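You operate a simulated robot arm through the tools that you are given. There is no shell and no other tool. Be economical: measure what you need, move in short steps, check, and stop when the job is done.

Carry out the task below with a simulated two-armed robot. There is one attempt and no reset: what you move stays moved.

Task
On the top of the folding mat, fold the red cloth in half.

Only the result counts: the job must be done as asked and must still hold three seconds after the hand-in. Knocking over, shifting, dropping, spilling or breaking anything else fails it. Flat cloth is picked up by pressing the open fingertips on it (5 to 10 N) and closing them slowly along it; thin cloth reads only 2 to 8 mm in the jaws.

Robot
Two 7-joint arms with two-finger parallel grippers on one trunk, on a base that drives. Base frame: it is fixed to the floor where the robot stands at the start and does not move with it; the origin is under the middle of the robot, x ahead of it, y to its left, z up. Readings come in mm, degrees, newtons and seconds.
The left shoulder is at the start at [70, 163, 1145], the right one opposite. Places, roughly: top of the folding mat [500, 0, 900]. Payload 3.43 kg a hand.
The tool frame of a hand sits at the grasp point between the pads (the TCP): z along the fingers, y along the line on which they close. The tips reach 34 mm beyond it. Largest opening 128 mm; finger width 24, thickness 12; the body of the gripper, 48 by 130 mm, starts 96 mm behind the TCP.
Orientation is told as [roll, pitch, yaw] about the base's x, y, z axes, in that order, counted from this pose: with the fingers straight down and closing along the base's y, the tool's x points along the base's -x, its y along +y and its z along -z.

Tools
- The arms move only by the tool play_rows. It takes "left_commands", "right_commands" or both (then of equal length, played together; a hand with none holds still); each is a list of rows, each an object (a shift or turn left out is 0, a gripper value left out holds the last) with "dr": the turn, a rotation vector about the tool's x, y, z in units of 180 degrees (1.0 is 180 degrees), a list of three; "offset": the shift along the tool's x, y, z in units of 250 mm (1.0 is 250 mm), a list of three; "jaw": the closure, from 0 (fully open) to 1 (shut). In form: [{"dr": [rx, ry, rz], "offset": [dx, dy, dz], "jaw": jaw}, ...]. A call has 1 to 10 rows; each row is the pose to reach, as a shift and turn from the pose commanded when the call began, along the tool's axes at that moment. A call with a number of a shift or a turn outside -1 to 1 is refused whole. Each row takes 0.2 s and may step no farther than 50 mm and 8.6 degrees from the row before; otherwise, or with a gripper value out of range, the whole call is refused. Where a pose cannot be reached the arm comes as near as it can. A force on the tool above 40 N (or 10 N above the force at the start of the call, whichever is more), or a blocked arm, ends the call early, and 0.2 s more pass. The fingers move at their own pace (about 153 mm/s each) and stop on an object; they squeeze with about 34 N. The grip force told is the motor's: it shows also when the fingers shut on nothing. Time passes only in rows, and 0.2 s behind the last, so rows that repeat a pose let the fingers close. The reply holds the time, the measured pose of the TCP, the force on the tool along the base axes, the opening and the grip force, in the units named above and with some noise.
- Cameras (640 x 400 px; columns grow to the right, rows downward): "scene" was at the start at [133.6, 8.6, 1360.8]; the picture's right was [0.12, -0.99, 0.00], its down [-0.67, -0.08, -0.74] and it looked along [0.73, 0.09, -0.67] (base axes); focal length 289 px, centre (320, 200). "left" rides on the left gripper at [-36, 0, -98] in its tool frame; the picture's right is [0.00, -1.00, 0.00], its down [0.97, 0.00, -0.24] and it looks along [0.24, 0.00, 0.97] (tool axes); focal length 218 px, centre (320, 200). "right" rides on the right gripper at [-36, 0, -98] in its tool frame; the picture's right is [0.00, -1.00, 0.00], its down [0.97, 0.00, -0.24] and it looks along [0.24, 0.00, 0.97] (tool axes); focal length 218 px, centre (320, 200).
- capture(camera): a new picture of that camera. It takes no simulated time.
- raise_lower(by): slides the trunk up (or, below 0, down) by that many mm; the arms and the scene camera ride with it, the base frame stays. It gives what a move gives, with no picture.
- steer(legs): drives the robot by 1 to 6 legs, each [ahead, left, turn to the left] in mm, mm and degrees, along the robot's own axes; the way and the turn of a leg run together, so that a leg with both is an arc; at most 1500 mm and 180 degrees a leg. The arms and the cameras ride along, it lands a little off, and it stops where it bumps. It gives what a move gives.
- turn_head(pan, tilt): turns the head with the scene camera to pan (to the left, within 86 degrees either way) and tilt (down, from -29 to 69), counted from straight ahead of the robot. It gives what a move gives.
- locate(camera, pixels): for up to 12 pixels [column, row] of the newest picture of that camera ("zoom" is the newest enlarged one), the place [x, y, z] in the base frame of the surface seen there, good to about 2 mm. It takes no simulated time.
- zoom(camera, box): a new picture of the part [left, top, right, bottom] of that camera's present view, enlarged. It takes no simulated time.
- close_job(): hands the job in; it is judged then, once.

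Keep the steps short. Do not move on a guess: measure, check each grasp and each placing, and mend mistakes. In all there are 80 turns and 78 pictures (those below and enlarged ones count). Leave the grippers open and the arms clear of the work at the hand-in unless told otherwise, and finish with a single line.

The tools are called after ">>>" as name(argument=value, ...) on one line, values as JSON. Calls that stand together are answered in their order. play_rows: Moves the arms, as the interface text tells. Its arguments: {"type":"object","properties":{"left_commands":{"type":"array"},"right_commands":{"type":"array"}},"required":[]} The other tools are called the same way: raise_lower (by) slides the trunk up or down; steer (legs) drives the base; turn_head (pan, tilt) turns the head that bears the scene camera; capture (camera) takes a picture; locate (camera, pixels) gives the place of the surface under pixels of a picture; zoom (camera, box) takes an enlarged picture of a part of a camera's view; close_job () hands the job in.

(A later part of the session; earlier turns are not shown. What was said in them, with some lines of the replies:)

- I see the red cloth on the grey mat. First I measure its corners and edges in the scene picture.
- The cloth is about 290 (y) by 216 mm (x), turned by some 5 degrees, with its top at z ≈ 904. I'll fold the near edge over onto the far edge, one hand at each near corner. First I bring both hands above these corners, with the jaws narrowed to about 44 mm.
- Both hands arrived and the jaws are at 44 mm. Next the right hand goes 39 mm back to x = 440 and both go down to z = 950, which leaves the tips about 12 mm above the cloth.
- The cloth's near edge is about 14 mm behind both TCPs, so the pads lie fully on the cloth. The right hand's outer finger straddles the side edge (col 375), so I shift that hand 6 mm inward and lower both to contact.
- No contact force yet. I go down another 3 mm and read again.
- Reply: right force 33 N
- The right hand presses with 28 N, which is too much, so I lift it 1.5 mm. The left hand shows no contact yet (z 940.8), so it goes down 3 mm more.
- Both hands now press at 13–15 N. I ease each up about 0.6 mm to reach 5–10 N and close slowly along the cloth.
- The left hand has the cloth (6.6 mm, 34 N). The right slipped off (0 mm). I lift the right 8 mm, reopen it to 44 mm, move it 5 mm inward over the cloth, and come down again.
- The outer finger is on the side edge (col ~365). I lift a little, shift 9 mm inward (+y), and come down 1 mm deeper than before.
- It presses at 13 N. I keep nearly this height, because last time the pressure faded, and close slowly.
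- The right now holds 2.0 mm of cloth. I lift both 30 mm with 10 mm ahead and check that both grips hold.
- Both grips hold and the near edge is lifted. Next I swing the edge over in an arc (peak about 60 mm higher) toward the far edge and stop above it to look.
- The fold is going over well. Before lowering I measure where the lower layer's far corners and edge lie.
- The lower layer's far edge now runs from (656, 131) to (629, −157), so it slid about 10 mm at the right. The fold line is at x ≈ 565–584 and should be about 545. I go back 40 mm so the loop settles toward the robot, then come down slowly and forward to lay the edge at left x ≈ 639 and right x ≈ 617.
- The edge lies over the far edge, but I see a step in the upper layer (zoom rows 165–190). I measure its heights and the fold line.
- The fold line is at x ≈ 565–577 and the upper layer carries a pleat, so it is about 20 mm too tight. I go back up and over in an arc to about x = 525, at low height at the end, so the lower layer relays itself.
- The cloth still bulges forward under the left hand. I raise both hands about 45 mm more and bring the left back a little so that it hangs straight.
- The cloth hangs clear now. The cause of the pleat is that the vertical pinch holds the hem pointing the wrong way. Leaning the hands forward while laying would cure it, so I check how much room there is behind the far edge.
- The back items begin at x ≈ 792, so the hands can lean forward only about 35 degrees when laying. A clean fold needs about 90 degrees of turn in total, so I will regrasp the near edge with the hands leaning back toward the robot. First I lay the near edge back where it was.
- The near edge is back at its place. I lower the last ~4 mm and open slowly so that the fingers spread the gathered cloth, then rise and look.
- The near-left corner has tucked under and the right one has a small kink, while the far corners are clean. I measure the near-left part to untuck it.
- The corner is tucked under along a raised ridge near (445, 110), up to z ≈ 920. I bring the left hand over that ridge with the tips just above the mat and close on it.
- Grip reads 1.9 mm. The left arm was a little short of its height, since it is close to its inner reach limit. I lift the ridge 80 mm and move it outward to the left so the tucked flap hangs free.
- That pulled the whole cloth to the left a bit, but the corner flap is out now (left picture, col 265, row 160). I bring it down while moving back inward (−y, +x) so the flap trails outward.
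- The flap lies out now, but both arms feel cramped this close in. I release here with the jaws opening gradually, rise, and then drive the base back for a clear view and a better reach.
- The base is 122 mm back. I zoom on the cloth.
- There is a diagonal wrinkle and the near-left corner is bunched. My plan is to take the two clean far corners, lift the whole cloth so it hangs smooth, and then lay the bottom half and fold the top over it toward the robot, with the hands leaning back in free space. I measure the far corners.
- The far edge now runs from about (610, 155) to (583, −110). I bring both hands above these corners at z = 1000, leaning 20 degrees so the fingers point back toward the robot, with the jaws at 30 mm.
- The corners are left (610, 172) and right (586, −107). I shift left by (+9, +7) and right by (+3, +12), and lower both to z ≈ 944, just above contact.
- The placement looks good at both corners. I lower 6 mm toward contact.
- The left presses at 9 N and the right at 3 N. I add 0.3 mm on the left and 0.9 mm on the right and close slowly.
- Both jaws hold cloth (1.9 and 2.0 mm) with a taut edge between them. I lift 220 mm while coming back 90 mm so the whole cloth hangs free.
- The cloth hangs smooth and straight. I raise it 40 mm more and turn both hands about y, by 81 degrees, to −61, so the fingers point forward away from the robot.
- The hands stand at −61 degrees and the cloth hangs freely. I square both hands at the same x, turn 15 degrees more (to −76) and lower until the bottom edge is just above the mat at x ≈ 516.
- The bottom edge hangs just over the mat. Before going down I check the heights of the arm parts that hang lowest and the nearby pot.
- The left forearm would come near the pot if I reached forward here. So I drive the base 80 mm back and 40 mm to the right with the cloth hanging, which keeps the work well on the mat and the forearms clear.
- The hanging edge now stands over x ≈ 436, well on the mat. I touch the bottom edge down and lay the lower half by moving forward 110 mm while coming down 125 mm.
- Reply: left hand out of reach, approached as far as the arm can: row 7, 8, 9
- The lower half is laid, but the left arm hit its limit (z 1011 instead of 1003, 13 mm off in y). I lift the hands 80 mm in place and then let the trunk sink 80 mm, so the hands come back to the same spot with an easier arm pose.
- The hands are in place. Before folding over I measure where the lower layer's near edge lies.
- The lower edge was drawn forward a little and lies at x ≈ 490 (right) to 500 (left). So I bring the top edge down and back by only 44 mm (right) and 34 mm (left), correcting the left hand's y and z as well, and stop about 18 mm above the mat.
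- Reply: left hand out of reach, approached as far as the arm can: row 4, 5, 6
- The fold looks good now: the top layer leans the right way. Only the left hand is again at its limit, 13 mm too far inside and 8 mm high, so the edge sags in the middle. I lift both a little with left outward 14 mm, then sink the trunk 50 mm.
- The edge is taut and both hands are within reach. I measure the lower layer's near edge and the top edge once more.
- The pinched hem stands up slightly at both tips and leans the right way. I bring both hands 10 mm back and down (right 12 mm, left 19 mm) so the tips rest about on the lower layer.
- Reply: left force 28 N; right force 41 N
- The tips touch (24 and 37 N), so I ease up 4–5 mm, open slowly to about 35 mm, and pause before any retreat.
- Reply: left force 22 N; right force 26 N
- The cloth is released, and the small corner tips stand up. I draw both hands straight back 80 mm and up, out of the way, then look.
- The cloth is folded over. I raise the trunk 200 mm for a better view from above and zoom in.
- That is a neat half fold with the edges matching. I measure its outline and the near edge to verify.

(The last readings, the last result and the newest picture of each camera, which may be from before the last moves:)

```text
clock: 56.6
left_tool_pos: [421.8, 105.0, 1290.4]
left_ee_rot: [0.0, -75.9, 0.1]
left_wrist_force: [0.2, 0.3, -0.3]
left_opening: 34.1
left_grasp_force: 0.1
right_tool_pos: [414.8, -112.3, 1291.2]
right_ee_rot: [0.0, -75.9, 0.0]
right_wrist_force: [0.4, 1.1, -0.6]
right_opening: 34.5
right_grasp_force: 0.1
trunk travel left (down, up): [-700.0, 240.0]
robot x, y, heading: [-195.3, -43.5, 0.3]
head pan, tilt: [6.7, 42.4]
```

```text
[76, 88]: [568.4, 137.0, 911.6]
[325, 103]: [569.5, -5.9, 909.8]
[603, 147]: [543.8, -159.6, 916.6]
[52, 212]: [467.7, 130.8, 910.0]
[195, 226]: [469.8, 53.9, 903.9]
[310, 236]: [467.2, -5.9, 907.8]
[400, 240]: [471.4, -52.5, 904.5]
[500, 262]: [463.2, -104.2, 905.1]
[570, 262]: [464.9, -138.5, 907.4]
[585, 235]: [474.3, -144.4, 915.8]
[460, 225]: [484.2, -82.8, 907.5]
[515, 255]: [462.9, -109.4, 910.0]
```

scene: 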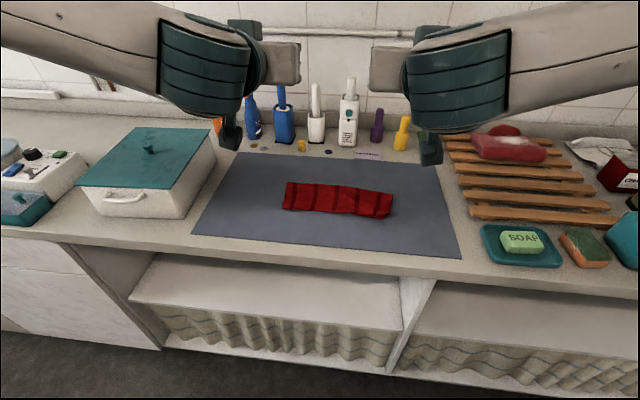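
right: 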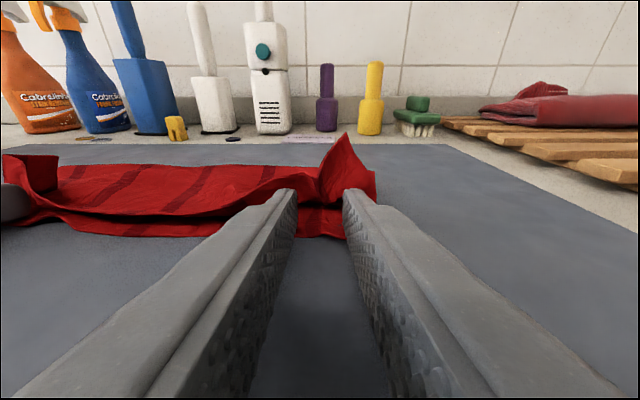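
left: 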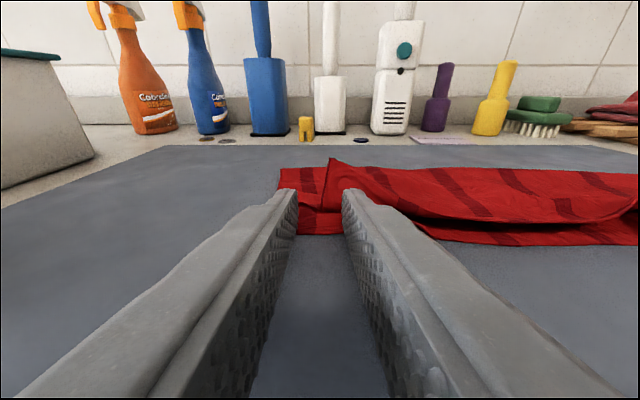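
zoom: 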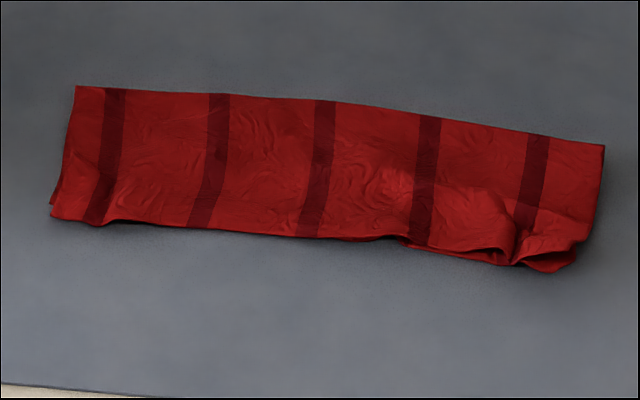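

The folded cloth measures about 100 × 290 mm, half of the original 216 × 290, and the near edges coincide. I open both jaws fully, well above the work, and take a last look.

>>> play_rows(left_commands=[{"offset": [0, 0, -0.1], "jaw": 0.3}, {"offset": [0, 0, -0.2], "jaw": 0}, {"offset": [0, 0, -0.2], "jaw": 0}], right_commands=[{"offset": [0, 0, -0.1], "jaw": 0.3}, {"offset": [0, 0, -0.2], "jaw": 0}, {"offset": [0, 0, -0.2], "jaw": 0}])

>>> zoom(camera="scene", box=[180, 105, 500, 305])

```text
clock: 57.4
left_tool_pos: [374.1, 103.5, 1301.8]
left_ee_rot: [0.0, -75.8, 0.1]
left_wrist_force: [-0.9, -0.5, 0.2]
left_opening: 127.9
left_grasp_force: 0.0
right_tool_pos: [366.8, -112.1, 1303.0]
right_ee_rot: [0.0, -75.9, -0.1]
right_wrist_force: [0.8, -0.5, -0.1]
right_opening: 127.9
right_grasp_force: 0.0
trunk travel left (down, up): [-700.0, 240.0]
robot x, y, heading: [-200.5, -42.7, 0.0]
head pan, tilt: [6.7, 42.4]
```

```text
2.00 times, centred on (340, 205) of scene
```

zoom: 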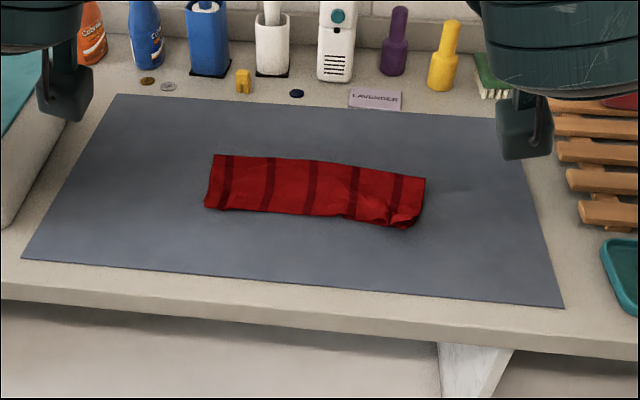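

The cloth lies folded in half on the mat, nothing else in view has moved, and the jaws are open and clear of the work. I hand the job in.

>>> close_job()

```text
The job is handed in.
```

The red cloth is folded in half on top of the folding mat (about 100 × 290 mm), with a slight crinkle at its near-right corner.
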